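You operate a simulated robot arm through the tools that you are given. There is no shell and no other tool. Be economical: measure what you need, move in short steps, check, and stop when the job is done.

The job below is to be done with a simulated robot arm. You get a single attempt, and the scene is never put back.

## Task
Swap the gold watch into the winder, set the dial as the sticker says and switch it on.
Fine: the silver watch goes into the free well; shut the watch box.

The check looks at the end state, three seconds after you hand in, the way a careful person would. Anything else that was tipped, shoved, dropped, spilled or broken makes it a failure.

## Robot
A 7-joint arm with a two-finger parallel gripper, fixed in place. Base frame: the origin is at the foot of the arm, x ahead of it, y to its left, z up; the work surface is at about z = 0. Lengths are in m, angles in degrees, forces in N, time in s.
With the tool pointing down near the work surface it reaches from about 0.24 to 0.62 m from the base axis. Its first joint turns from -66.0 to 66.0 degrees. Payload 2.6 kg.
The TCP is the grasp point between the finger pads, 0.03 m short of the fingertips. In the tool frame z runs along the fingers and y along their closing line. Largest opening 0.094 m; finger width 0.028, thickness 0.01; the body of the gripper, 0.05 by 0.096 m, starts 0.055 m behind the TCP.
Orientation is that of the tool frame in the base frame, as a unit quaternion [x, y, z, w]. With the fingers straight down and closing along the base's y, the tool's x points along the base's -x, its y along +y and its z along -z.

## Interface
- The arm moves only by the tool jog_arm. Its argument "rows" is a list of rows, each a list of 7 numbers: the gripper command, from -1 (shut) to 1 (fully open), values between in proportion, then the shift along the base's x, y, z in m, then the turn, a rotation vector about the base's x, y, z in degrees. In form: [[fingers, tx, ty, tz, wx, wy, wz], ...]. A call has 1 to 12 rows; each row shifts and turns the commanded pose from where the row before left it. Each row takes 0.2 s and may step no farther than 0.05 m and 8.6 degrees from the row before; otherwise, or with a gripper value out of range, the whole call is refused. Where a pose cannot be reached the arm comes as near as it can. A force on the tool above 90 N (or 10 N above the force at the start of the call, whichever is more), or a blocked arm, ends the call early, and 0.2 s more pass. Each finger travels about 0.072 m/s and halts on what it meets, pressing with about 27 N; the grip force reading is that of the motor and also rises with nothing between the fingers. The clock runs only during rows and for 0.2 s after the last one: add rows that do not move to give the fingers time. It gives the time, the measured TCP pose, the force on the tool (base axes), the opening and the grip force at its end, in the units of the frame above (readings bear some noise), with the torque about the TCP (base axes, N m) and any sound that the robot's microphone picked up.
- Cameras (640 x 400 px; columns grow to the right, rows downward): "scene" is fixed at [0.0304, 0.4252, 0.578]; the picture's right is [-0.83, -0.55, 0.00], its down [-0.25, 0.38, -0.89] and it looks along [0.49, -0.74, -0.45] (base axes); focal length 278 px, centre (320, 200). "wrist" rides on the gripper at [0.076, 0.014, -0.102] in the tool frame; the picture's right is [-0.18, 0.98, 0.00], its down [-0.75, -0.14, -0.64] and it looks along [-0.63, -0.12, 0.77] (tool axes); focal length 243 px, centre (320, 200). There is no depth. A picture from a camera that has moved, and an enlarged one, comes with that camera's place and axes in the base frame and with its lens.
- grab_frame(camera): a new picture of that camera. It takes no simulated time.
- enlarge(camera, box): a new picture of the part [left, top, right, bottom] of that camera's present view, enlarged. It takes no simulated time.
- hand_in(): hands the job in; it is judged then, once.

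Go step by step. Nothing tells you positions but the pictures and the camera data: compare them with the known pose of the tool, close in by small moves and look again before you grip or let go. The budget is 120 turns and 68 pictures, counting those below and the enlarged ones. Unless the task says otherwise, let go and move clear before handing in, and close with one line.

The tools are called after "Emit:" by a JSON object that holds its "op" and its "data". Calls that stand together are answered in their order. jog_arm: Moves the arm, as the interface text tells. Its arguments: {"type":"object","properties":{"rows":{"type":"array"}},"required":["rows"]} The other tools are called the same way: grab_frame (camera) takes a picture; enlarge (camera, box) takes an enlarged picture of a part of a camera's view; hand_in () hands the job in.

At the start:

```text
clock: 0.0
eef_pos: [0.2948, -0.0123, 0.4333]
tool_rot: [0.0, 1.0, 0.0, 0.0]
contact_force: [-0.1, -0.1, 0.2]
ft_torque: [0.01, 0.0, 0.0]
gripper_width: 0.094
grip_force: 0.2
```

scene: 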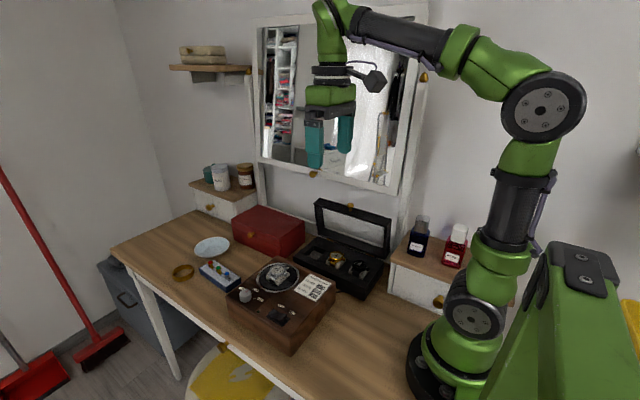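
wrist: 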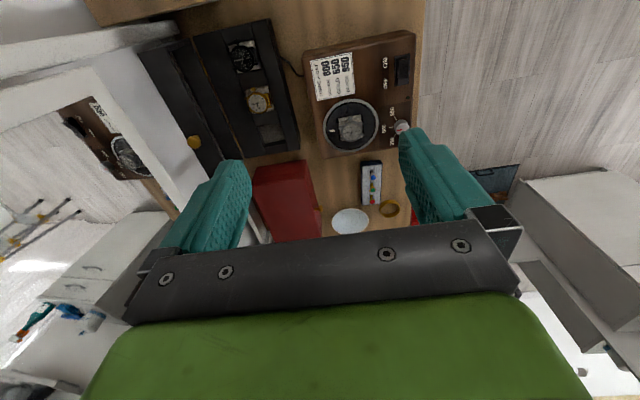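

I see the winder (brown box) with the silver watch on its turntable, and the watch box behind it with a black watch, the gold watch and a free well. I'll enlarge both views for the sticker, dial and switch.

Emit:
{"op": "enlarge", "data": {"camera": "wrist", "box": [290, 20, 430, 170]}}

Emit:
{"op": "enlarge", "data": {"camera": "wrist", "box": [130, 10, 310, 170]}}

Emit:
{"op": "enlarge", "data": {"camera": "scene", "box": [220, 190, 400, 360]}}

```text
2.67 times, centred on (360, 95) of wrist
camera zoom: at [0.2198, 0.0014, 0.5359], right [0.18, 0.98, 0.0], down [0.75, -0.14, 0.64], along [0.63, -0.12, -0.77], focal length 647 px, centre (213, 480)
```

zoom: 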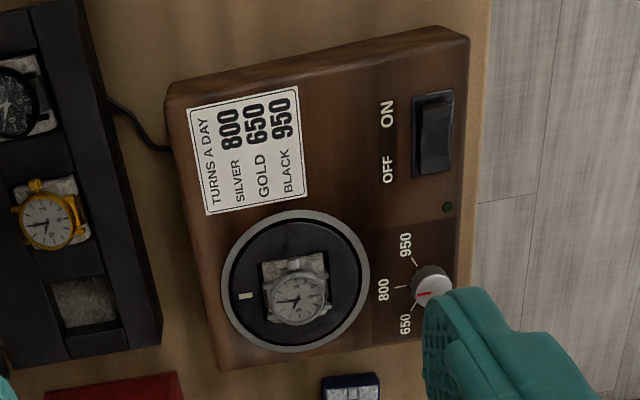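

```text
2.50 times, centred on (220, 90) of wrist
camera zoom: at [0.2198, 0.0014, 0.5359], right [0.18, 0.98, 0.0], down [0.75, -0.14, 0.64], along [0.63, -0.12, -0.77], focal length 606 px, centre (570, 475)
```

zoom: 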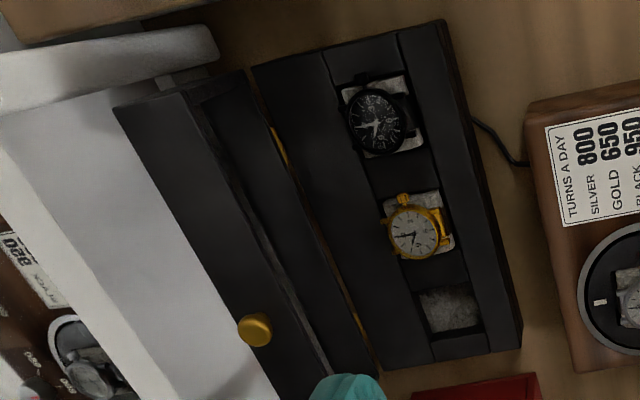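

```text
2.35 times, centred on (310, 275) of scene
camera zoom: at [0.0304, 0.4252, 0.578], right [-0.83, -0.55, 0.0], down [-0.25, 0.38, -0.89], along [0.49, -0.74, -0.45], focal length 654 px, centre (344, 24)
```

zoom: 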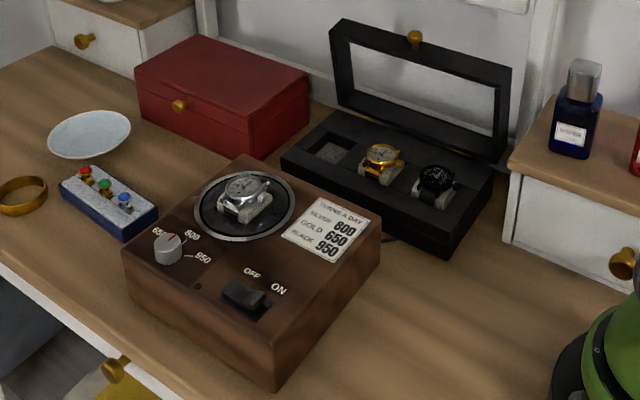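

Gold must be set to 650. By triangulation the silver watch is near (0.429, 0.020, 0.09), the gold one near (0.350, -0.143, 0.06) and the free well near (0.427, -0.145, 0.035). I'll move above the silver watch for a closer look.

Emit:
{"op": "jog_arm", "data": {"rows": [[1, 0.0223, 0.0053, -0.038, 0, 0, 0], [1, 0.0223, 0.0053, -0.038, 0, 0, 0], [1, 0.0223, 0.0053, -0.038, 0, 0, 0], [1, 0.0223, 0.0053, -0.038, 0, 0, 0], [1, 0.0223, 0.0053, -0.038, 0, 0, 0], [1, 0.0223, 0.0053, -0.038, 0, 0, 0]]}}

Emit:
{"op": "grab_frame", "data": {"camera": "wrist"}}

```text
clock: 1.4
eef_pos: [0.428, 0.0197, 0.2035]
tool_rot: [0.0, 1.0, 0.0, -0.001]
contact_force: [-0.1, -0.1, 0.2]
ft_torque: [0.01, 0.0, 0.0]
gripper_width: 0.0938
grip_force: 0.1
```

```text
62 pictures are left
camera wrist: at [0.3527, 0.0329, 0.3053], right [0.18, 0.98, 0.0], down [0.75, -0.14, 0.64], along [0.63, -0.12, -0.77], focal length 243 px, centre (320, 200)
```

wrist: 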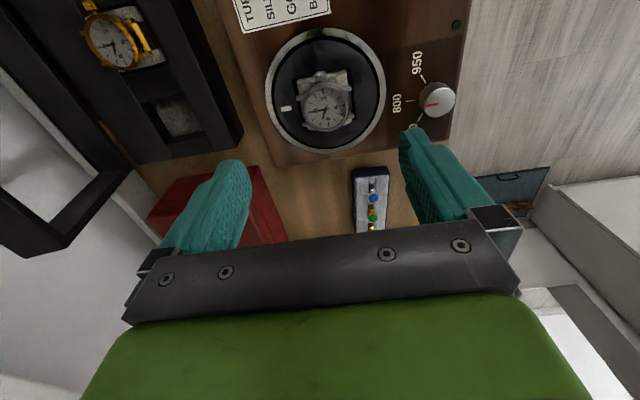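

Emit:
{"op": "enlarge", "data": {"camera": "wrist", "box": [250, 20, 470, 160]}}

Emit:
{"op": "enlarge", "data": {"camera": "wrist", "box": [50, 0, 250, 160]}}

Emit:
{"op": "enlarge", "data": {"camera": "scene", "box": [220, 240, 340, 330]}}

Emit:
{"op": "enlarge", "data": {"camera": "scene", "box": [290, 190, 400, 300]}}

```text
2.86 times, centred on (360, 90) of wrist
camera zoom: at [0.3527, 0.0329, 0.3053], right [0.18, 0.98, 0.0], down [0.75, -0.14, 0.64], along [0.63, -0.12, -0.77], focal length 693 px, centre (206, 514)
```

zoom: 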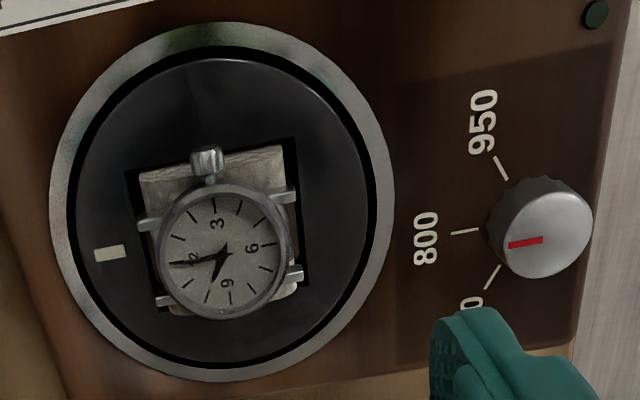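

```text
2.50 times, centred on (150, 80) of wrist
camera zoom: at [0.3527, 0.0329, 0.3053], right [0.18, 0.98, 0.0], down [0.75, -0.14, 0.64], along [0.63, -0.12, -0.77], focal length 606 px, centre (745, 500)
```

zoom: 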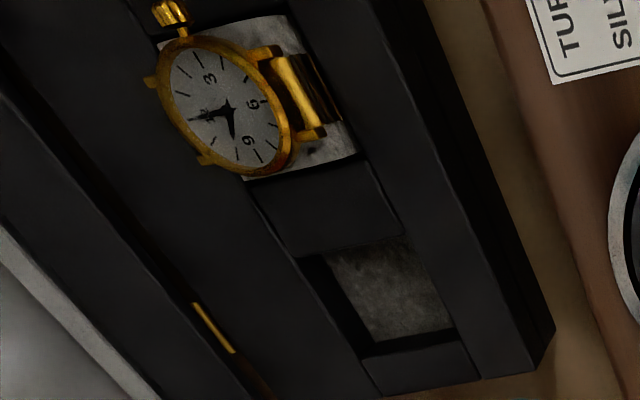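

```text
4.44 times, centred on (280, 285) of scene
camera zoom: at [0.0303, 0.4252, 0.578], right [-0.83, -0.55, 0.0], down [-0.25, 0.38, -0.89], along [0.49, -0.74, -0.45], focal length 1235 px, centre (498, -178)
```

zoom: 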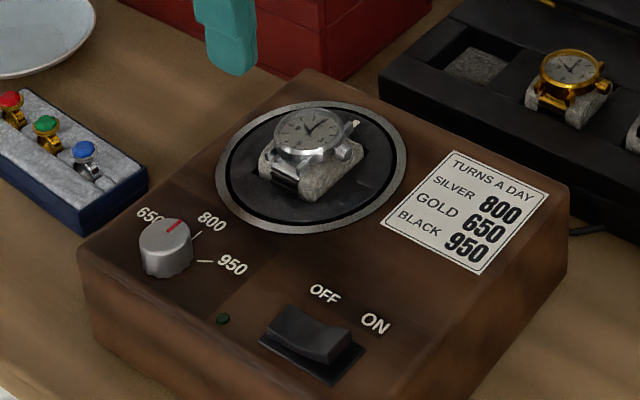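

```text
3.64 times, centred on (345, 245) of scene
camera zoom: at [0.0303, 0.4252, 0.578], right [-0.83, -0.55, 0.0], down [-0.25, 0.38, -0.89], along [0.49, -0.74, -0.45], focal length 1010 px, centre (229, 36)
```

zoom: 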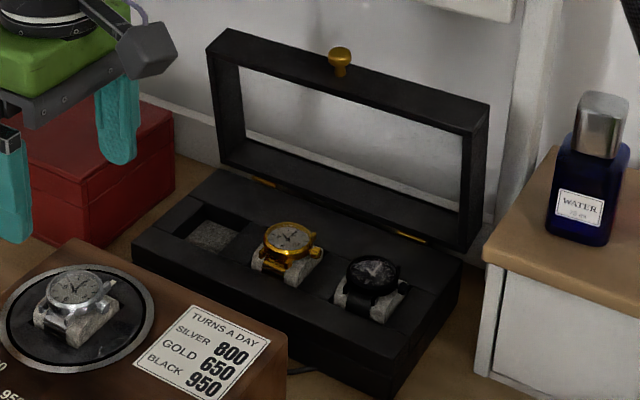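

The silver and gold watches each sit on a grey cushion, and the lid stands about upright behind the wells. I'll look from above the box to measure the lid's clearance and the cushions.

Emit:
{"op": "jog_arm", "data": {"rows": [[1, -0.02, -0.02, 0.03, 0, 0, 0], [1, -0.02, -0.02, 0.03, 0, 0, 0], [1, -0.02, -0.02, 0.03, 0, 0, 0], [1, -0.02, -0.02, 0.02, 0, 0, 0], [1, -0.02, -0.02, 0, 0, 0, 0], [1, -0.01, -0.02, 0, 0, 0, 0]]}}

Emit:
{"op": "grab_frame", "data": {"camera": "wrist"}}

Emit:
{"op": "enlarge", "data": {"camera": "wrist", "box": [200, 0, 420, 150]}}

```text
clock: 2.8
eef_pos: [0.3176, -0.1011, 0.3157]
tool_rot: [0.0, 1.0, 0.0, 0.0]
contact_force: [0.0, -0.5, 0.7]
ft_torque: [0.0, 0.04, 0.03]
gripper_width: 0.094
grip_force: 0.2
```

```text
57 pictures are left
camera wrist: at [0.2417, -0.0884, 0.4173], right [0.18, 0.98, 0.0], down [0.75, -0.14, 0.64], along [0.63, -0.12, -0.77], focal length 243 px, centre (320, 200)
```

wrist: 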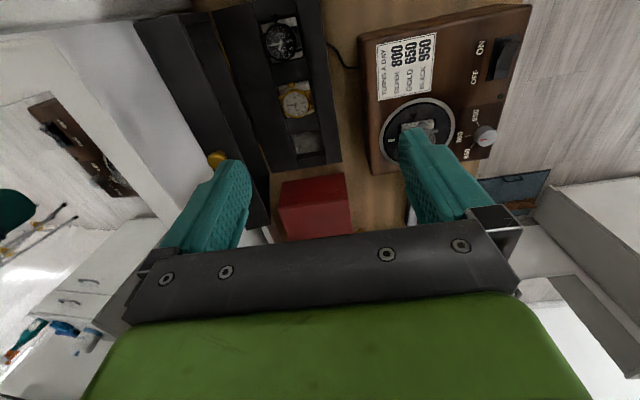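

```text
2.67 times, centred on (310, 75) of wrist
camera zoom: at [0.2417, -0.0884, 0.4173], right [0.18, 0.98, 0.0], down [0.75, -0.14, 0.64], along [0.63, -0.12, -0.77], focal length 647 px, centre (347, 533)
```

zoom: 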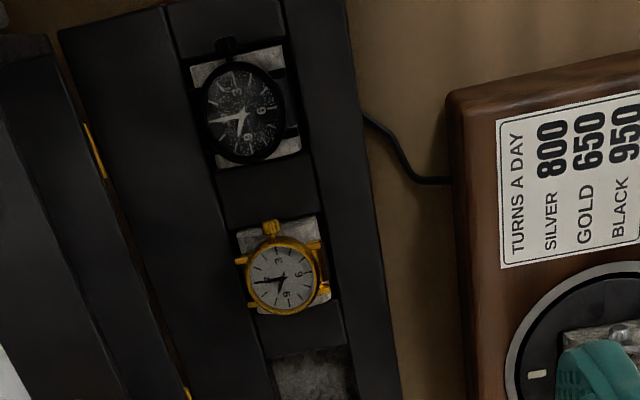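

The lid leans back past y = -0.21, so gripping along y clears it. The silver watch is centred near (0.427, 0.024) on a winder top at z of about 0.073, and I'll approach it now.

Emit:
{"op": "jog_arm", "data": {"rows": [[1, 0.0274, 0.0312, -0.025, 0, 0, 0], [1, 0.0274, 0.0312, -0.025, 0, 0, 0], [1, 0.0274, 0.0312, -0.025, 0, 0, 0], [1, 0.0272, 0.0312, -0.025, 0, 0, 0], [0.6, 0, 0, -0.03, 0, 0, 0], [0.6, 0, 0, -0.025, 0, 0, 0], [0.6, 0, 0, -0.02, 0, 0, 0]]}}

Emit:
{"op": "grab_frame", "data": {"camera": "wrist"}}

Emit:
{"op": "enlarge", "data": {"camera": "scene", "box": [220, 220, 340, 310]}}

```text
clock: 4.4
eef_pos: [0.4289, 0.0238, 0.1401]
tool_rot: [0.0, 1.0, 0.001, -0.001]
contact_force: [0.0, -0.1, -0.7]
ft_torque: [0.02, -0.02, -0.01]
gripper_width: 0.0753
grip_force: 0.1
```

```text
55 pictures are left
camera wrist: at [0.3529, 0.0372, 0.2422], right [0.18, 0.98, 0.0], down [0.75, -0.14, 0.64], along [0.63, -0.12, -0.77], focal length 243 px, centre (320, 200)
```

wrist: 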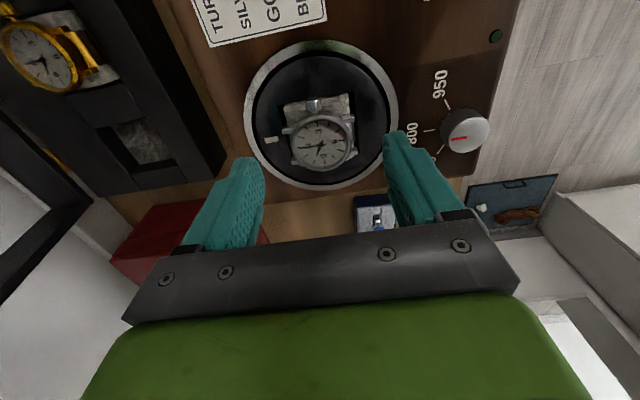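

```text
4.44 times, centred on (280, 265) of scene
camera zoom: at [0.0303, 0.4252, 0.578], right [-0.83, -0.55, 0.0], down [-0.25, 0.38, -0.89], along [0.49, -0.74, -0.45], focal length 1235 px, centre (498, -89)
```

zoom: 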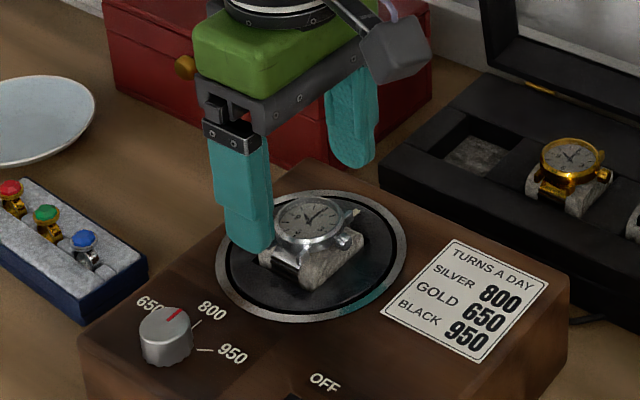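

The watch is centred between the fingers. I'll lower so the tips sit just above the turntable, then close.

Emit:
{"op": "jog_arm", "data": {"rows": [[0.6, -0.0015, 0, -0.012, 0, 0, 0], [0.6, 0, 0, -0.01, 0, 0, 0], [0.6, 0, 0, -0.01, 0, 0, 0], [0.6, 0, 0, 0, 0, 0, 0]]}}

Emit:
{"op": "enlarge", "data": {"camera": "scene", "box": [240, 230, 320, 290]}}

Emit:
{"op": "grab_frame", "data": {"camera": "wrist"}}

```text
clock: 5.4
eef_pos: [0.4262, 0.0249, 0.1098]
tool_rot: [0.0, 1.0, 0.0, 0.0]
contact_force: [-0.3, -0.2, 0.0]
ft_torque: [-0.04, 0.02, -0.01]
gripper_width: 0.0751
grip_force: 0.1
```

```text
6.67 times, centred on (280, 260) of scene
camera zoom: at [0.0304, 0.4252, 0.578], right [-0.83, -0.55, 0.0], down [-0.25, 0.38, -0.89], along [0.49, -0.74, -0.45], focal length 1852 px, centre (587, -200)
```

zoom: 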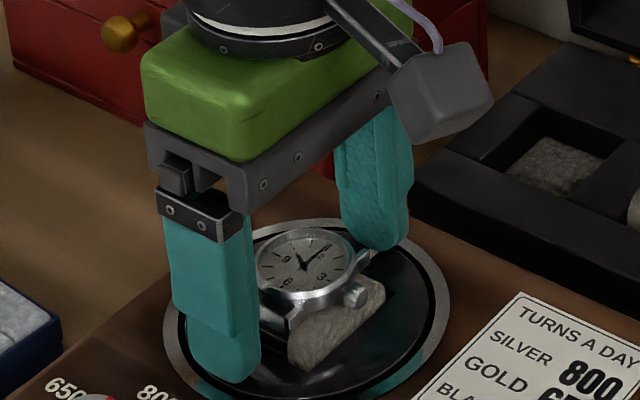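

```text
52 pictures are left
camera wrist: at [0.3516, 0.0376, 0.2102], right [0.18, 0.98, 0.0], down [0.75, -0.14, 0.64], along [0.63, -0.12, -0.77], focal length 243 px, centre (320, 200)
```

wrist: 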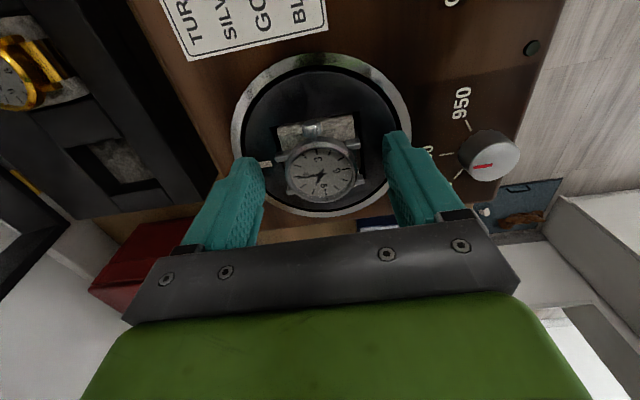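

Emit:
{"op": "jog_arm", "data": {"rows": [[0.6, 0, 0, -0.003, 0, 0, 0], [0, 0, 0, 0, 0, 0, 0], [-1, 0, 0, 0, 0, 0, 0], [-1, 0, 0, 0, 0, 0, 0], [-1, 0, 0, 0, 0, 0, 0]]}}

Emit:
{"op": "enlarge", "data": {"camera": "scene", "box": [240, 230, 320, 290]}}

```text
clock: 6.6
eef_pos: [0.4275, 0.0242, 0.1075]
tool_rot: [0.0, 1.0, 0.0, 0.003]
contact_force: [1.2, -0.5, 30.3]
ft_torque: [-0.14, 0.25, -0.03]
gripper_width: 0.0477
grip_force: 26.7
```

```text
6.67 times, centred on (280, 260) of scene
camera zoom: at [0.0302, 0.4252, 0.578], right [-0.83, -0.55, 0.0], down [-0.25, 0.38, -0.89], along [0.49, -0.74, -0.45], focal length 1852 px, centre (587, -200)
```

zoom: 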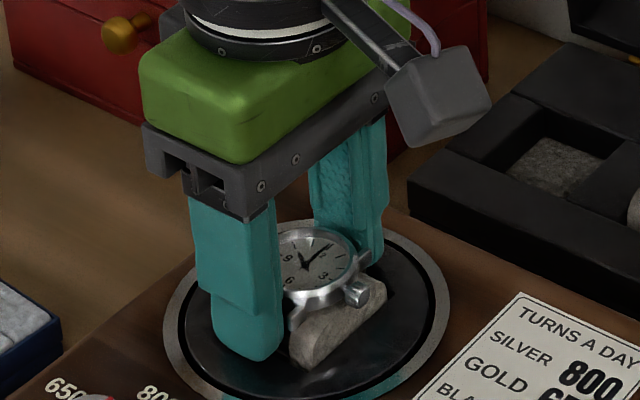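

The fingertips rest on the turntable at z of about 0.077 and the cushion is gripped at 0.048. I'll lift straight up and check.

Emit:
{"op": "jog_arm", "data": {"rows": [[-1, 0, 0, 0.01, 0, 0, 0], [-1, 0, 0, 0.02, 0, 0, 0], [-1, 0, 0, 0.04, 0, 0, 0], [-1, 0, 0, 0.04, 0, 0, 0], [-1, 0, 0, 0, 0, 0, 0]]}}

Emit:
{"op": "enlarge", "data": {"camera": "scene", "box": [220, 170, 340, 290]}}

Emit:
{"op": "grab_frame", "data": {"camera": "wrist"}}

```text
clock: 7.8
eef_pos: [0.4278, 0.0237, 0.2145]
tool_rot: [-0.001, 1.0, -0.001, 0.001]
contact_force: [0.5, -1.0, -0.2]
ft_torque: [0.0, 0.0, -0.02]
gripper_width: 0.0
grip_force: 27.1
```

```text
3.33 times, centred on (280, 230) of scene
camera zoom: at [0.0303, 0.4252, 0.578], right [-0.83, -0.55, 0.0], down [-0.25, 0.38, -0.89], along [0.49, -0.74, -0.45], focal length 926 px, centre (453, 100)
```

zoom: 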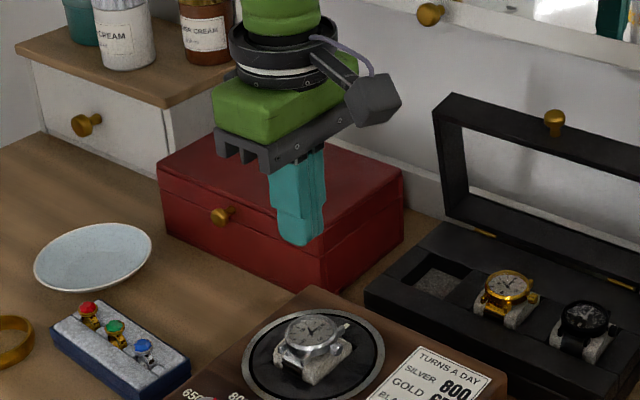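

```text
49 pictures are left
camera wrist: at [0.3525, 0.0373, 0.316], right [0.18, 0.98, 0.0], down [0.75, -0.14, 0.64], along [0.63, -0.12, -0.77], focal length 243 px, centre (320, 200)
```

wrist: 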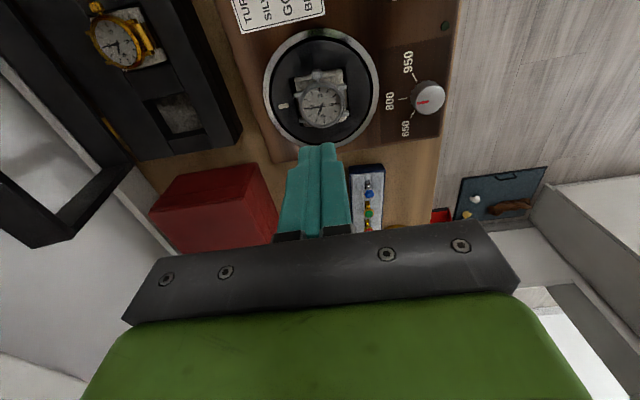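

The grip slipped off and the watch stayed in its recess, seemingly unmoved. The strap sides must slope, so I'll look closely at the shape before choosing another grip.

Emit:
{"op": "enlarge", "data": {"camera": "scene", "box": [258, 255, 302, 290]}}

Emit:
{"op": "enlarge", "data": {"camera": "wrist", "box": [260, 50, 380, 150]}}

Emit:
{"op": "enlarge", "data": {"camera": "scene", "box": [335, 240, 385, 285]}}

```text
11.43 times, centred on (280, 272) of scene
camera zoom: at [0.0303, 0.4252, 0.578], right [-0.83, -0.55, 0.0], down [-0.25, 0.38, -0.89], along [0.49, -0.74, -0.45], focal length 3175 px, centre (777, -629)
```

zoom: 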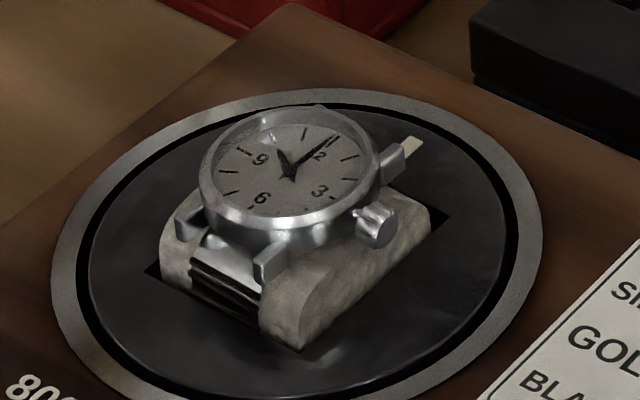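

```text
4.00 times, centred on (320, 100) of wrist
camera zoom: at [0.3525, 0.0373, 0.316], right [0.18, 0.98, 0.0], down [0.75, -0.14, 0.64], along [0.63, -0.12, -0.77], focal length 970 px, centre (320, 600)
```

zoom: 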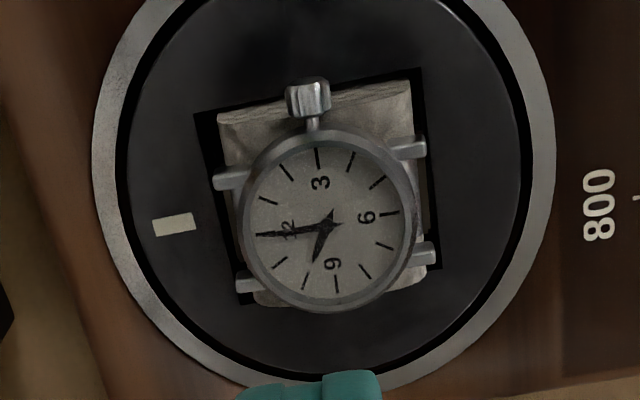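

```text
8.89 times, centred on (360, 262) of scene
camera zoom: at [0.0303, 0.4252, 0.578], right [-0.83, -0.55, 0.0], down [-0.25, 0.38, -0.89], along [0.49, -0.74, -0.45], focal length 2470 px, centre (-36, -356)
```

zoom: 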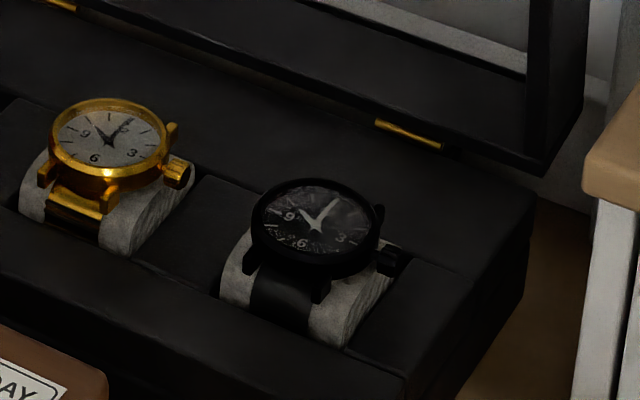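

The lug tips are what the pads caught, and that slipped. The cushion has flat, wide ends facing ±x, so I'll turn the tool by -90° about z (camera on the +y side) and grip those ends instead.

Emit:
{"op": "jog_arm", "data": {"rows": [[0.6, 0, 0, 0, 0, 0, -8.2], [0.6, 0, 0, 0, 0, 0, -8.2], [0.6, 0, 0, 0, 0, 0, -8.2], [0.6, 0, 0, 0, 0, 0, -8.2], [0.6, 0, 0, 0, 0, 0, -8.2], [0.6, 0, 0, 0, 0, 0, -8.2], [0.6, 0, 0, 0, 0, 0, -8.2], [0.6, 0, 0, 0, 0, 0, -8.2], [0.6, 0, 0, -0.02, 0, 0, -8.2], [0.6, 0, 0, -0.02, 0, 0, -8.2], [0.6, 0, 0, -0.02, 0, 0, -8.0], [0.6, 0, 0, 0, 0, 0, 0]]}}

Emit:
{"op": "grab_frame", "data": {"camera": "wrist"}}

Emit:
{"op": "enlarge", "data": {"camera": "wrist", "box": [240, 70, 400, 190]}}

```text
clock: 10.4
eef_pos: [0.4267, 0.0236, 0.1548]
tool_rot: [0.707, 0.707, 0.0, 0.0]
contact_force: [1.0, -0.6, -0.4]
ft_torque: [0.01, 0.0, 0.01]
gripper_width: 0.0751
grip_force: 0.1
```

```text
45 pictures are left
camera wrist: at [0.4416, 0.0999, 0.257], right [0.98, -0.19, 0.0], down [-0.14, -0.75, 0.64], along [-0.12, -0.63, -0.77], focal length 243 px, centre (320, 200)
```

wrist: 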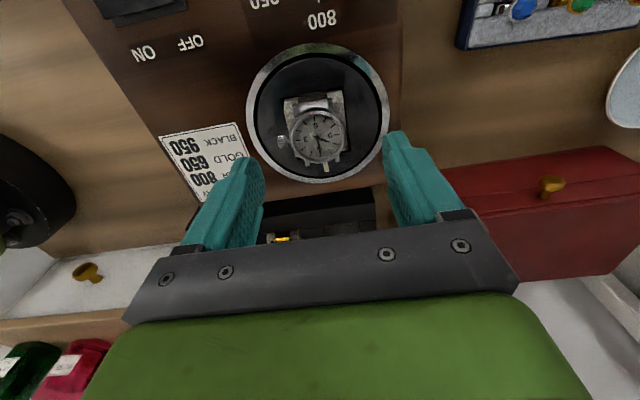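

```text
3.33 times, centred on (320, 130) of wrist
camera zoom: at [0.4416, 0.0999, 0.257], right [0.98, -0.19, 0.0], down [-0.14, -0.75, 0.64], along [-0.12, -0.63, -0.77], focal length 809 px, centre (320, 433)
```

zoom: 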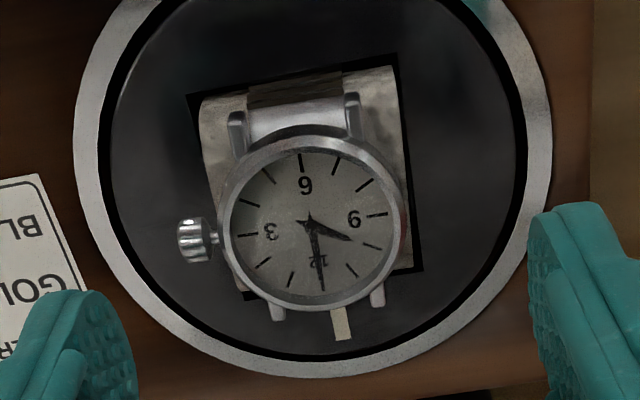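

The crown reaches about x = 0.396 and the cushion's far end about 0.446, with the case centre at (0.425, 0.0255). I'll lower around that span, stop just above the deck, close, and lift slightly as a test.

Emit:
{"op": "jog_arm", "data": {"rows": [[0.6, -0.004, 0.002, -0.02, 0, 0, 0], [0.6, 0, 0, -0.02, 0, 0, 0], [0.6, 0, 0, -0.005, 0, 0, 0], [0.6, 0, 0, 0, 0, 0, 0], [0.3, 0, 0, 0, 0, 0, 0], [0, 0, 0, 0, 0, 0, 0], [-1, 0, 0, 0, 0, 0, 0], [-1, 0, 0, 0, 0, 0, 0], [-1, 0, 0, 0, 0, 0, 0]]}}

Emit:
{"op": "grab_frame", "data": {"camera": "wrist"}}

```text
clock: 12.4
eef_pos: [0.4231, 0.0261, 0.1116]
tool_rot: [0.708, 0.707, -0.001, 0.001]
contact_force: [0.0, -0.1, 0.9]
ft_torque: [0.0, -0.02, 0.03]
gripper_width: 0.049
grip_force: 27.1
```

```text
43 pictures are left
camera wrist: at [0.4376, 0.1021, 0.2131], right [0.98, -0.18, 0.0], down [-0.14, -0.75, 0.64], along [-0.12, -0.63, -0.77], focal length 243 px, centre (320, 200)
```

wrist: 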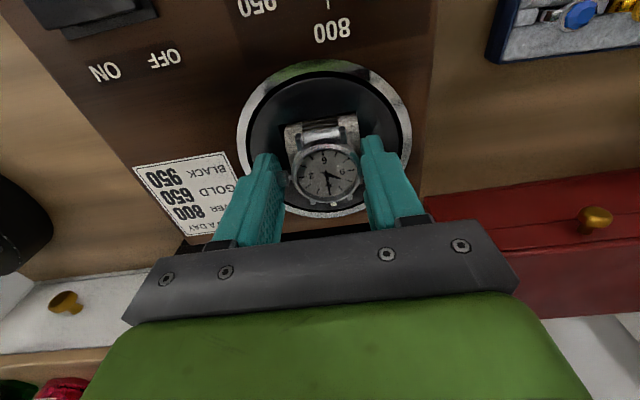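

Emit:
{"op": "jog_arm", "data": {"rows": [[-1, 0, 0, 0.003, 0, 0, 0], [-1, 0, 0, 0.004, 0, 0, 0], [-1, 0, 0, 0.005, 0, 0, 0], [-1, 0, 0, 0.008, 0, 0, 0], [-1, 0, 0, 0, 0, 0, 0]]}}

Emit:
{"op": "enlarge", "data": {"camera": "scene", "box": [240, 220, 320, 290]}}

```text
clock: 13.6
eef_pos: [0.423, 0.0264, 0.1322]
tool_rot: [0.708, 0.707, 0.0, 0.001]
contact_force: [0.5, 0.3, -1.8]
ft_torque: [0.02, 0.0, 0.01]
gripper_width: 0.049
grip_force: 26.8
```

```text
5.71 times, centred on (280, 255) of scene
camera zoom: at [0.0304, 0.4252, 0.578], right [-0.83, -0.55, 0.0], down [-0.25, 0.38, -0.89], along [0.49, -0.74, -0.45], focal length 1588 px, centre (549, -114)
```

zoom: 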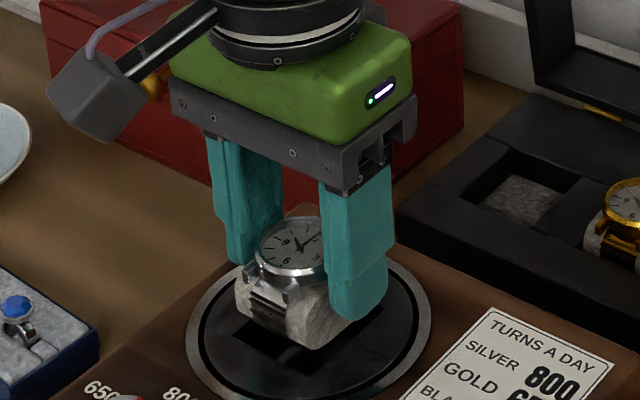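

The silver watch is held firmly. I'll lift and carry it to just in front of the free well, then look.

Emit:
{"op": "jog_arm", "data": {"rows": [[-1, 0, 0, 0.04, 0, 0, 0], [-1, 0, -0.02, 0.01, 0, 0, 0], [-1, 0, -0.035, 0, 0, 0, 0], [-1, 0, -0.035, 0, 0, 0, 0], [-1, 0, -0.026, 0, 0, 0, 0], [-1, 0, 0, 0, 0, 0, 0]]}}

Emit:
{"op": "enlarge", "data": {"camera": "wrist", "box": [200, 60, 440, 220]}}

Emit:
{"op": "enlarge", "data": {"camera": "scene", "box": [280, 220, 370, 290]}}

```text
clock: 15.0
eef_pos: [0.4224, -0.0894, 0.1796]
tool_rot: [0.708, 0.706, 0.0, 0.0]
contact_force: [-0.5, 0.0, -1.5]
ft_torque: [0.02, 0.03, 0.02]
gripper_width: 0.0488
grip_force: 26.5
```

```text
2.50 times, centred on (320, 140) of wrist
camera zoom: at [0.4385, -0.0142, 0.2819], right [0.98, -0.18, 0.0], down [-0.14, -0.75, 0.64], along [-0.12, -0.63, -0.77], focal length 606 px, centre (320, 350)
```

zoom: 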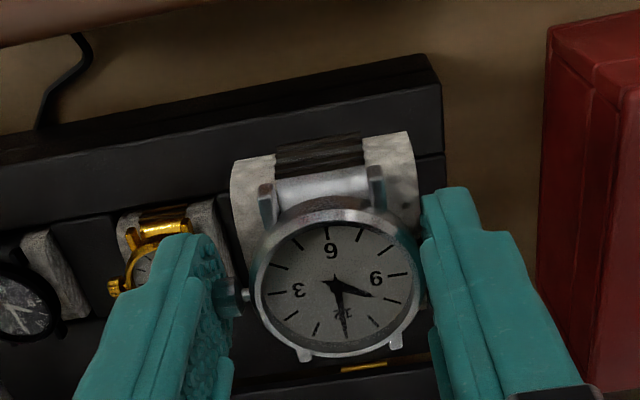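

```text
5.71 times, centred on (325, 255) of scene
camera zoom: at [0.0304, 0.4252, 0.578], right [-0.83, -0.55, 0.0], down [-0.25, 0.38, -0.89], along [0.49, -0.74, -0.45], focal length 1588 px, centre (291, -114)
```

zoom: 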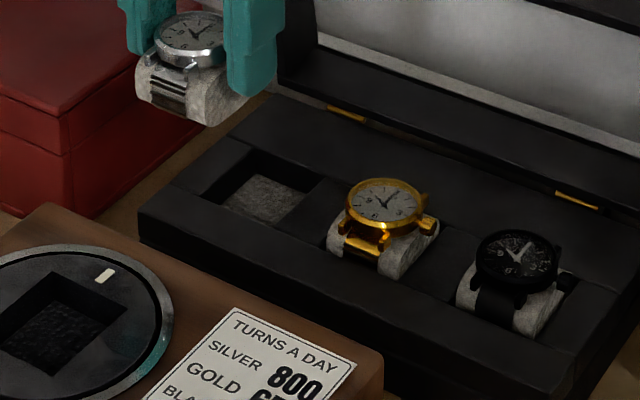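

I'll move over the well. From there it should show above the held watch in the wrist picture, which lets me align precisely.

Emit:
{"op": "jog_arm", "data": {"rows": [[-1, 0, -0.025, 0, 0, 0, 0], [-1, 0, -0.025, 0, 0, 0, 0], [-1, 0, 0, 0, 0, 0, 0]]}}

Emit:
{"op": "enlarge", "data": {"camera": "wrist", "box": [200, 30, 440, 190]}}

```text
clock: 15.8
eef_pos: [0.423, -0.1395, 0.1787]
tool_rot: [0.707, 0.707, 0.0, 0.0]
contact_force: [-0.5, -0.2, -1.5]
ft_torque: [0.0, -0.01, -0.02]
gripper_width: 0.0487
grip_force: 26.7
```

```text
2.50 times, centred on (320, 110) of wrist
camera zoom: at [0.4374, -0.0632, 0.2825], right [0.98, -0.18, 0.0], down [-0.14, -0.75, 0.64], along [-0.12, -0.63, -0.77], focal length 606 px, centre (320, 425)
```

zoom: 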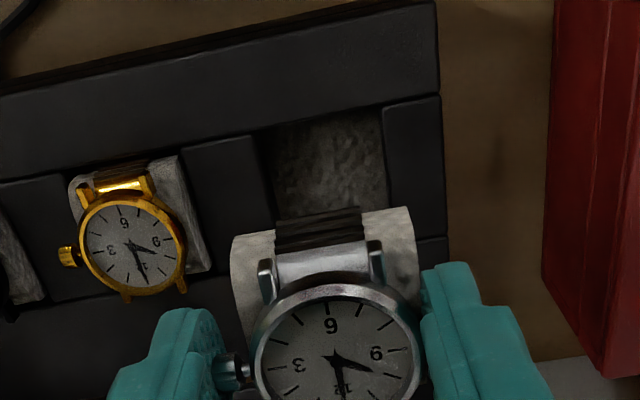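

The well centre reads (0.4257, -0.140) and the watch sits about 2 mm off that. I'll correct, descend partway, and look again.

Emit:
{"op": "jog_arm", "data": {"rows": [[-1, -0.0018, -0.003, -0.02, 0, 0, 0], [-1, 0, 0, -0.02, 0, 0, 0], [-1, 0, 0, -0.02, 0, 0, 0], [-1, 0, 0, 0, 0, 0, 0]]}}

Emit:
{"op": "enlarge", "data": {"camera": "wrist", "box": [200, 60, 440, 220]}}

Emit:
{"op": "enlarge", "data": {"camera": "scene", "box": [290, 210, 370, 280]}}

```text
clock: 16.8
eef_pos: [0.4221, -0.142, 0.1204]
tool_rot: [0.707, 0.707, 0.0, -0.001]
contact_force: [-0.4, 0.1, -1.4]
ft_torque: [0.01, -0.01, -0.01]
gripper_width: 0.0487
grip_force: 27.0
```

```text
2.50 times, centred on (320, 140) of wrist
camera zoom: at [0.4369, -0.0672, 0.2227], right [0.98, -0.18, 0.0], down [-0.14, -0.75, 0.64], along [-0.12, -0.63, -0.77], focal length 606 px, centre (320, 350)
```

zoom: 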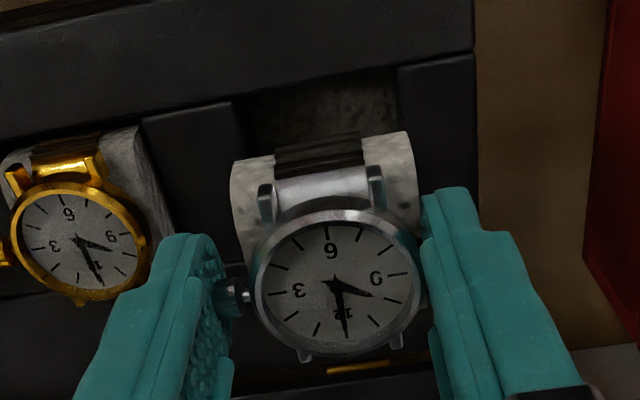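

```text
5.71 times, centred on (330, 245) of scene
camera zoom: at [0.0304, 0.4252, 0.578], right [-0.83, -0.55, 0.0], down [-0.25, 0.38, -0.89], along [0.49, -0.74, -0.45], focal length 1588 px, centre (263, -57)
```

zoom: 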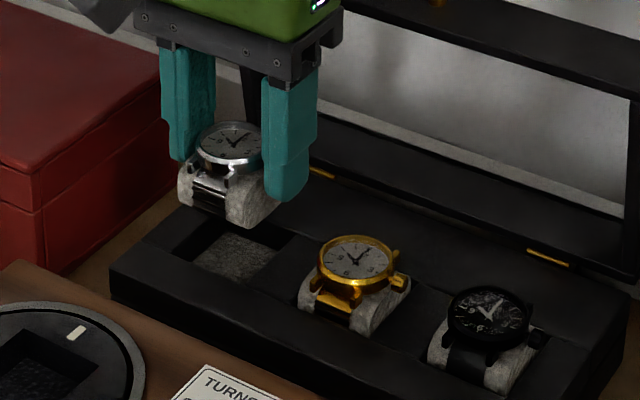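

Alignment is within about 1 mm. I'll lower the watch in small steps and watch the force.

Emit:
{"op": "jog_arm", "data": {"rows": [[-1, 0, 0, -0.012, 0, 0, 0], [-1, 0, 0, -0.008, 0, 0, 0], [-1, 0, 0, -0.004, 0, 0, 0], [-1, 0, 0, 0, 0, 0, 0]]}}

Emit:
{"op": "enlarge", "data": {"camera": "scene", "box": [290, 210, 370, 280]}}

```text
clock: 17.8
eef_pos: [0.421, -0.1417, 0.0974]
tool_rot: [0.707, 0.707, 0.0, 0.001]
contact_force: [0.7, 0.1, -0.9]
ft_torque: [-0.01, -0.02, -0.02]
gripper_width: 0.0489
grip_force: 26.7
```

```text
5.71 times, centred on (330, 245) of scene
camera zoom: at [0.0304, 0.4252, 0.578], right [-0.83, -0.55, 0.0], down [-0.25, 0.38, -0.89], along [0.49, -0.74, -0.45], focal length 1588 px, centre (263, -57)
```

zoom: 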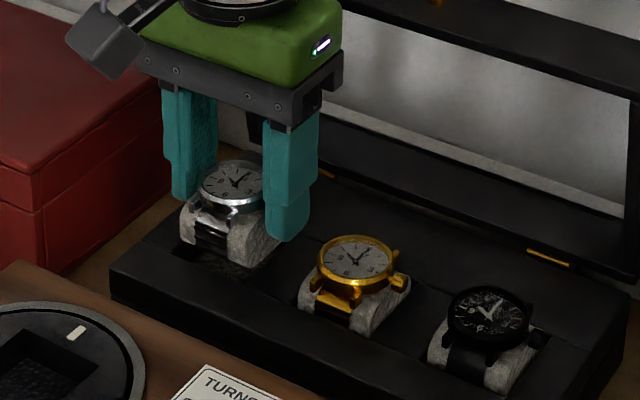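

Emit:
{"op": "jog_arm", "data": {"rows": [[-1, 0.0005, 0, -0.005, 0, 0, 0], [-1, 0, 0, -0.005, 0, 0, 0], [-1, 0, 0, -0.002, 0, 0, 0], [-1, 0, 0, 0, 0, 0, 0]]}}

Emit:
{"op": "enlarge", "data": {"camera": "scene", "box": [290, 210, 370, 280]}}

```text
clock: 18.8
eef_pos: [0.4209, -0.1412, 0.084]
tool_rot: [0.707, 0.708, 0.0, 0.0]
contact_force: [0.5, 0.1, -1.1]
ft_torque: [0.02, -0.02, -0.03]
gripper_width: 0.0487
grip_force: 27.5
```

```text
5.71 times, centred on (330, 245) of scene
camera zoom: at [0.0304, 0.4252, 0.578], right [-0.83, -0.55, 0.0], down [-0.25, 0.38, -0.89], along [0.49, -0.74, -0.45], focal length 1588 px, centre (263, -57)
```

zoom: 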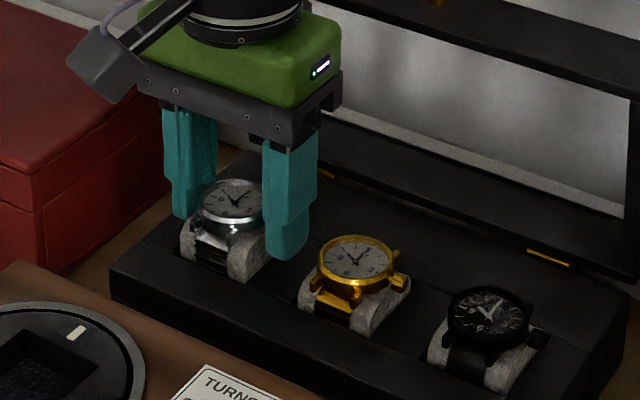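

Emit:
{"op": "jog_arm", "data": {"rows": [[-1, 0, 0, -0.002, 0, 0, 0], [-1, 0, 0, -0.0015, 0, 0, 0], [-1, 0, 0, 0, 0, 0, 0]]}}

```text
clock: 19.6
eef_pos: [0.4211, -0.1422, 0.0802]
tool_rot: [0.706, 0.708, 0.0, 0.0]
contact_force: [0.2, 0.2, -1.5]
ft_torque: [-0.01, 0.01, 0.01]
gripper_width: 0.0486
grip_force: 27.1
```

No contact yet, so I'll keep lowering by millimetres.

Emit:
{"op": "jog_arm", "data": {"rows": [[-1, 0, 0, -0.0015, 0, 0, 0], [-1, 0, 0, -0.0015, 0, 0, 0], [-1, 0, 0, 0, 0, 0, 0]]}}

Emit:
{"op": "enlarge", "data": {"camera": "scene", "box": [300, 225, 360, 275]}}

```text
clock: 20.4
eef_pos: [0.4212, -0.1426, 0.0782]
tool_rot: [0.707, 0.707, -0.001, 0.0]
contact_force: [0.3, 0.5, -0.9]
ft_torque: [0.01, -0.02, -0.02]
gripper_width: 0.0486
grip_force: 26.7
```

```text
8.00 times, centred on (330, 250) of scene
camera zoom: at [0.0304, 0.4252, 0.578], right [-0.83, -0.55, 0.0], down [-0.25, 0.38, -0.89], along [0.49, -0.74, -0.45], focal length 2223 px, centre (240, -200)
```

zoom: 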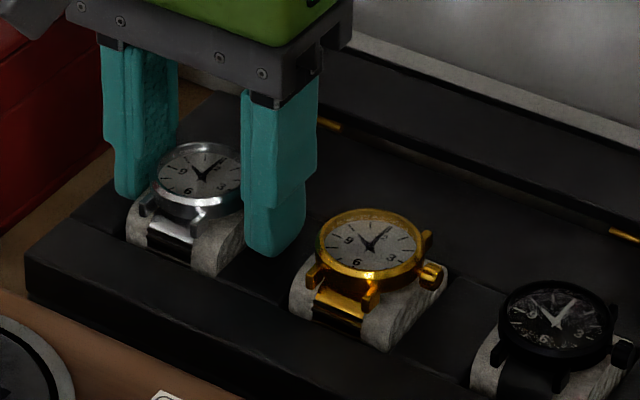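

Emit:
{"op": "jog_arm", "data": {"rows": [[-1, 0, 0, -0.0015, 0, 0, 0], [-1, 0, 0, -0.0015, 0, 0, 0], [-1, 0, 0, 0, 0, 0, 0]]}}

```text
clock: 21.2
eef_pos: [0.4218, -0.1445, 0.0778]
tool_rot: [0.707, 0.707, 0.0, 0.002]
contact_force: [-11.9, 2.4, 31.3]
ft_torque: [0.09, -0.08, 0.02]
gripper_width: 0.0493
grip_force: 26.5
```

Contact came at z of 0.0778, consistent with the cushion being seated. I'll ease the pressure, open slightly, and check.

Emit:
{"op": "jog_arm", "data": {"rows": [[-1, 0, 0, 0.002, 0, 0, 0], [0.15, 0, 0, 0, 0, 0, 0], [0.3, 0, 0, 0, 0, 0, 0], [0.3, 0, 0, 0, 0, 0, 0]]}}

Emit:
{"op": "grab_frame", "data": {"camera": "wrist"}}

Emit:
{"op": "enlarge", "data": {"camera": "scene", "box": [300, 225, 360, 275]}}

```text
clock: 22.2
eef_pos: [0.421, -0.1421, 0.0763]
tool_rot: [0.707, 0.707, 0.0, 0.0]
contact_force: [0.4, 0.4, 0.3]
ft_torque: [0.04, 0.03, 0.02]
gripper_width: 0.0604
grip_force: 0.0
```

```text
33 pictures are left
camera wrist: at [0.4365, -0.0669, 0.1782], right [0.98, -0.18, 0.0], down [-0.14, -0.75, 0.64], along [-0.12, -0.63, -0.77], focal length 243 px, centre (320, 200)
```

wrist: 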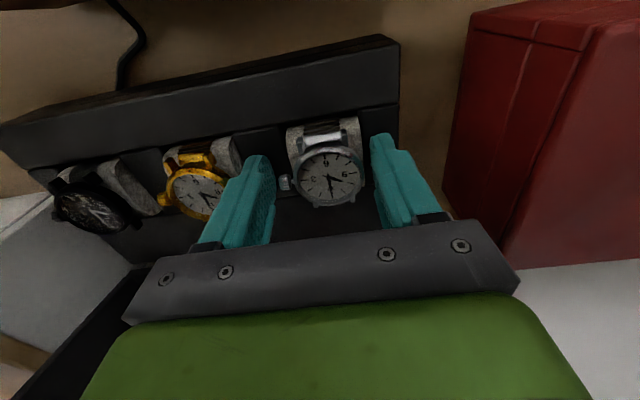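

```text
8.00 times, centred on (330, 250) of scene
camera zoom: at [0.0304, 0.4252, 0.578], right [-0.83, -0.55, 0.0], down [-0.25, 0.38, -0.89], along [0.49, -0.74, -0.45], focal length 2223 px, centre (240, -200)
```

zoom: 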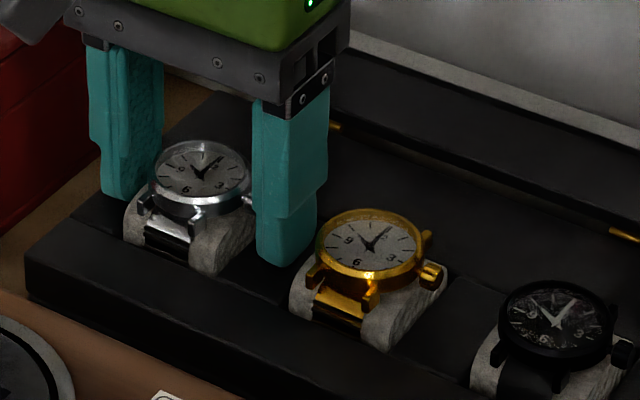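

The silver watch looks seated and level. I'll rise, move over the gold watch with an opening of about 0.062 to stay clear of its neighbours, and look.

Emit:
{"op": "jog_arm", "data": {"rows": [[0.3, 0, 0, 0.02, 0, 0, 0], [0.32, 0, 0, 0.04, 0, 0, 0], [0.32, -0.03, 0, 0.01, 0, 0, 0], [0.32, -0.043, -0.0005, 0, 0, 0, 0], [0.32, 0, 0, -0.025, 0, 0, 0], [0.32, 0, 0, 0, 0, 0, 0]]}}

Emit:
{"op": "enlarge", "data": {"camera": "wrist", "box": [180, 50, 460, 220]}}

Emit:
{"op": "enlarge", "data": {"camera": "scene", "box": [300, 210, 390, 280]}}

```text
clock: 23.6
eef_pos: [0.3482, -0.1434, 0.1233]
tool_rot: [0.707, 0.707, 0.0, 0.0]
contact_force: [0.2, 0.1, -0.3]
ft_torque: [0.01, 0.04, 0.02]
gripper_width: 0.0618
grip_force: 0.1
```

```text
2.29 times, centred on (320, 135) of wrist
camera zoom: at [0.3634, -0.0676, 0.2248], right [0.98, -0.18, 0.0], down [-0.14, -0.75, 0.64], along [-0.12, -0.63, -0.77], focal length 555 px, centre (320, 349)
```

zoom: 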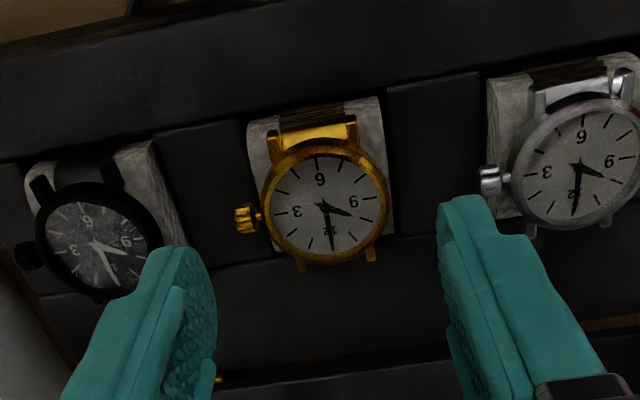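

```text
5.71 times, centred on (345, 245) of scene
camera zoom: at [0.0303, 0.4252, 0.578], right [-0.83, -0.55, 0.0], down [-0.25, 0.38, -0.89], along [0.49, -0.74, -0.45], focal length 1588 px, centre (177, -57)
```

zoom: 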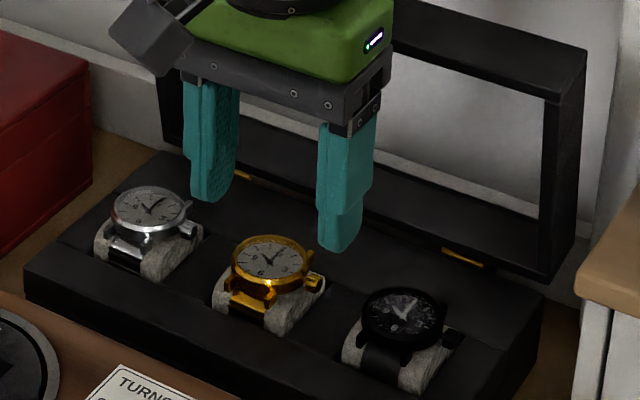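

The gold watch spans about 0.321 to 0.373 and the fingers fit the gaps. I'll descend, close, and test-lift.

Emit:
{"op": "jog_arm", "data": {"rows": [[0.32, -0.0008, 0, -0.02, 0, 0, 0], [0.32, 0, 0, -0.015, 0, 0, 0], [0.32, 0, 0, -0.008, 0, 0, 0], [0.32, 0, 0, -0.002, 0, 0, 0], [0.32, 0, 0, 0, 0, 0, 0]]}}

Emit:
{"op": "enlarge", "data": {"camera": "scene", "box": [310, 220, 380, 280]}}

```text
clock: 24.8
eef_pos: [0.3477, -0.1437, 0.0775]
tool_rot: [0.707, 0.707, 0.0, 0.0]
contact_force: [-0.2, 0.3, -0.2]
ft_torque: [0.01, -0.04, 0.0]
gripper_width: 0.0621
grip_force: 0.0
```

```text
6.67 times, centred on (345, 250) of scene
camera zoom: at [0.0304, 0.4252, 0.578], right [-0.83, -0.55, 0.0], down [-0.25, 0.38, -0.89], along [0.49, -0.74, -0.45], focal length 1852 px, centre (153, -133)
```

zoom: 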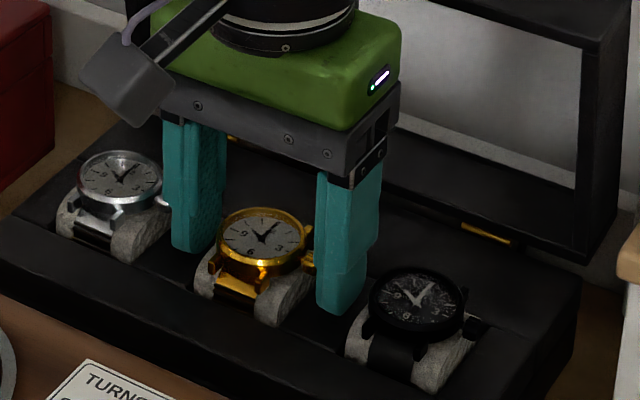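

Emit:
{"op": "jog_arm", "data": {"rows": [[0.1, 0, 0, 0, 0, 0, 0], [-0.2, 0, 0, 0, 0, 0, 0], [-1, 0, 0, 0, 0, 0, 0], [-1, 0, 0, 0, 0, 0, 0], [-1, 0, 0, 0, 0, 0, 0], [-1, 0, 0, 0.003, 0, 0, 0], [-1, 0, 0, 0.004, 0, 0, 0], [-1, 0, 0, 0.008, 0, 0, 0], [-1, 0, 0, 0.01, 0, 0, 0], [-1, 0, 0, 0, 0, 0, 0]]}}

Emit:
{"op": "enlarge", "data": {"camera": "scene", "box": [310, 210, 380, 270]}}

```text
clock: 27.0
eef_pos: [0.3476, -0.1434, 0.1005]
tool_rot: [0.707, 0.707, -0.001, 0.0]
contact_force: [-1.3, 0.1, -1.1]
ft_torque: [0.02, 0.01, 0.0]
gripper_width: 0.0486
grip_force: 26.6
```

```text
6.67 times, centred on (345, 240) of scene
camera zoom: at [0.0304, 0.4252, 0.578], right [-0.83, -0.55, 0.0], down [-0.25, 0.38, -0.89], along [0.49, -0.74, -0.45], focal length 1852 px, centre (153, -67)
```

zoom: 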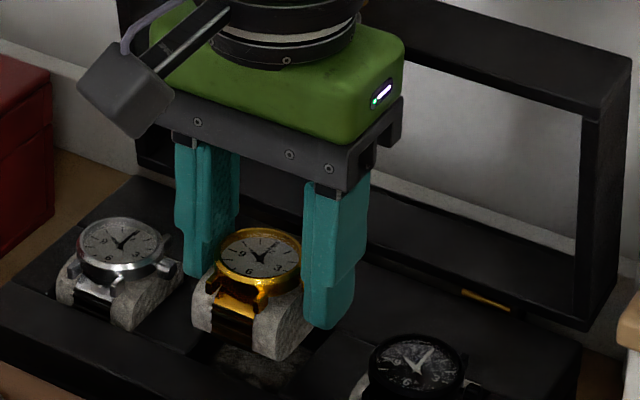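

The gold watch is held. I'll lift and carry it over the winder recess, then check alignment.

Emit:
{"op": "jog_arm", "data": {"rows": [[-1, 0, 0, 0.04, 0, 0, 0], [-1, 0, 0, 0.035, 0, 0, 0], [-1, 0.01, 0.03, 0, 0, 0, 0], [-1, 0.015, 0.04, 0, 0, 0, 0], [-1, 0.025, 0.04, 0, 0, 0, 0], [-1, 0.0254, 0.04, 0, 0, 0, 0], [-1, 0, 0.0194, 0, 0, 0, 0], [-1, 0, 0, 0, 0, 0, 0]]}}

Emit:
{"op": "enlarge", "data": {"camera": "wrist", "box": [200, 30, 440, 190]}}

```text
clock: 28.8
eef_pos: [0.424, 0.0262, 0.178]
tool_rot: [0.707, 0.707, -0.001, -0.001]
contact_force: [0.1, -0.1, -1.3]
ft_torque: [0.0, 0.0, 0.04]
gripper_width: 0.0487
grip_force: 26.7
```

```text
2.50 times, centred on (320, 110) of wrist
camera zoom: at [0.4393, 0.1018, 0.2803], right [0.98, -0.18, 0.0], down [-0.14, -0.75, 0.64], along [-0.12, -0.63, -0.77], focal length 606 px, centre (320, 425)
```

zoom: 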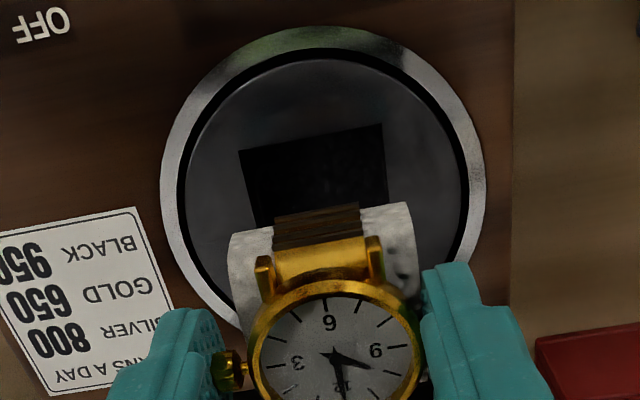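

Shifting x by about -2 mm lines the watch up with the recess. I'll descend to just above it and look again.

Emit:
{"op": "jog_arm", "data": {"rows": [[-1, -0.0022, 0.0003, -0.02, 0, 0, 0], [-1, 0, 0, -0.018, 0, 0, 0], [-1, 0, 0, 0, 0, 0, 0]]}}

Emit:
{"op": "enlarge", "data": {"camera": "wrist", "box": [200, 60, 440, 220]}}

Emit:
{"op": "enlarge", "data": {"camera": "scene", "box": [240, 215, 320, 285]}}

```text
clock: 29.6
eef_pos: [0.4208, 0.0267, 0.1393]
tool_rot: [0.707, 0.707, 0.0, 0.0]
contact_force: [-0.3, 0.9, -1.3]
ft_torque: [-0.01, 0.01, 0.0]
gripper_width: 0.0489
grip_force: 26.7
```

```text
2.50 times, centred on (320, 140) of wrist
camera zoom: at [0.4366, 0.1018, 0.242], right [0.98, -0.18, 0.0], down [-0.14, -0.75, 0.64], along [-0.12, -0.63, -0.77], focal length 606 px, centre (320, 350)
```

zoom: 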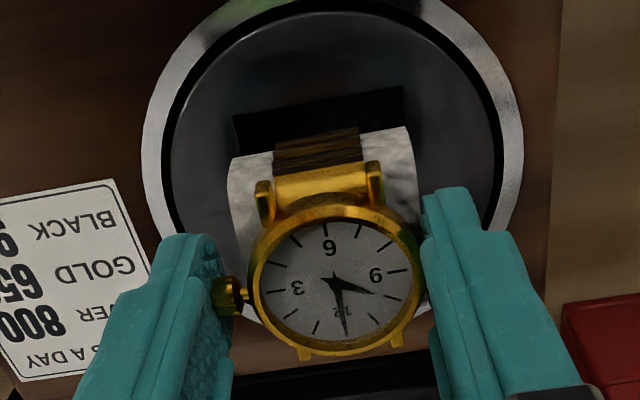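

```text
5.71 times, centred on (280, 250) of scene
camera zoom: at [0.0304, 0.4252, 0.578], right [-0.83, -0.55, 0.0], down [-0.25, 0.38, -0.89], along [0.49, -0.74, -0.45], focal length 1588 px, centre (549, -86)
```

zoom: 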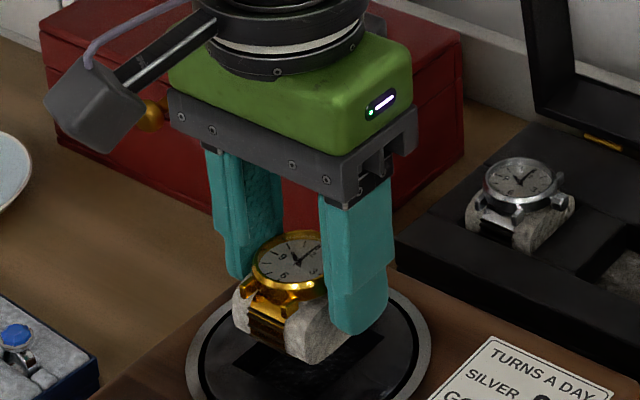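

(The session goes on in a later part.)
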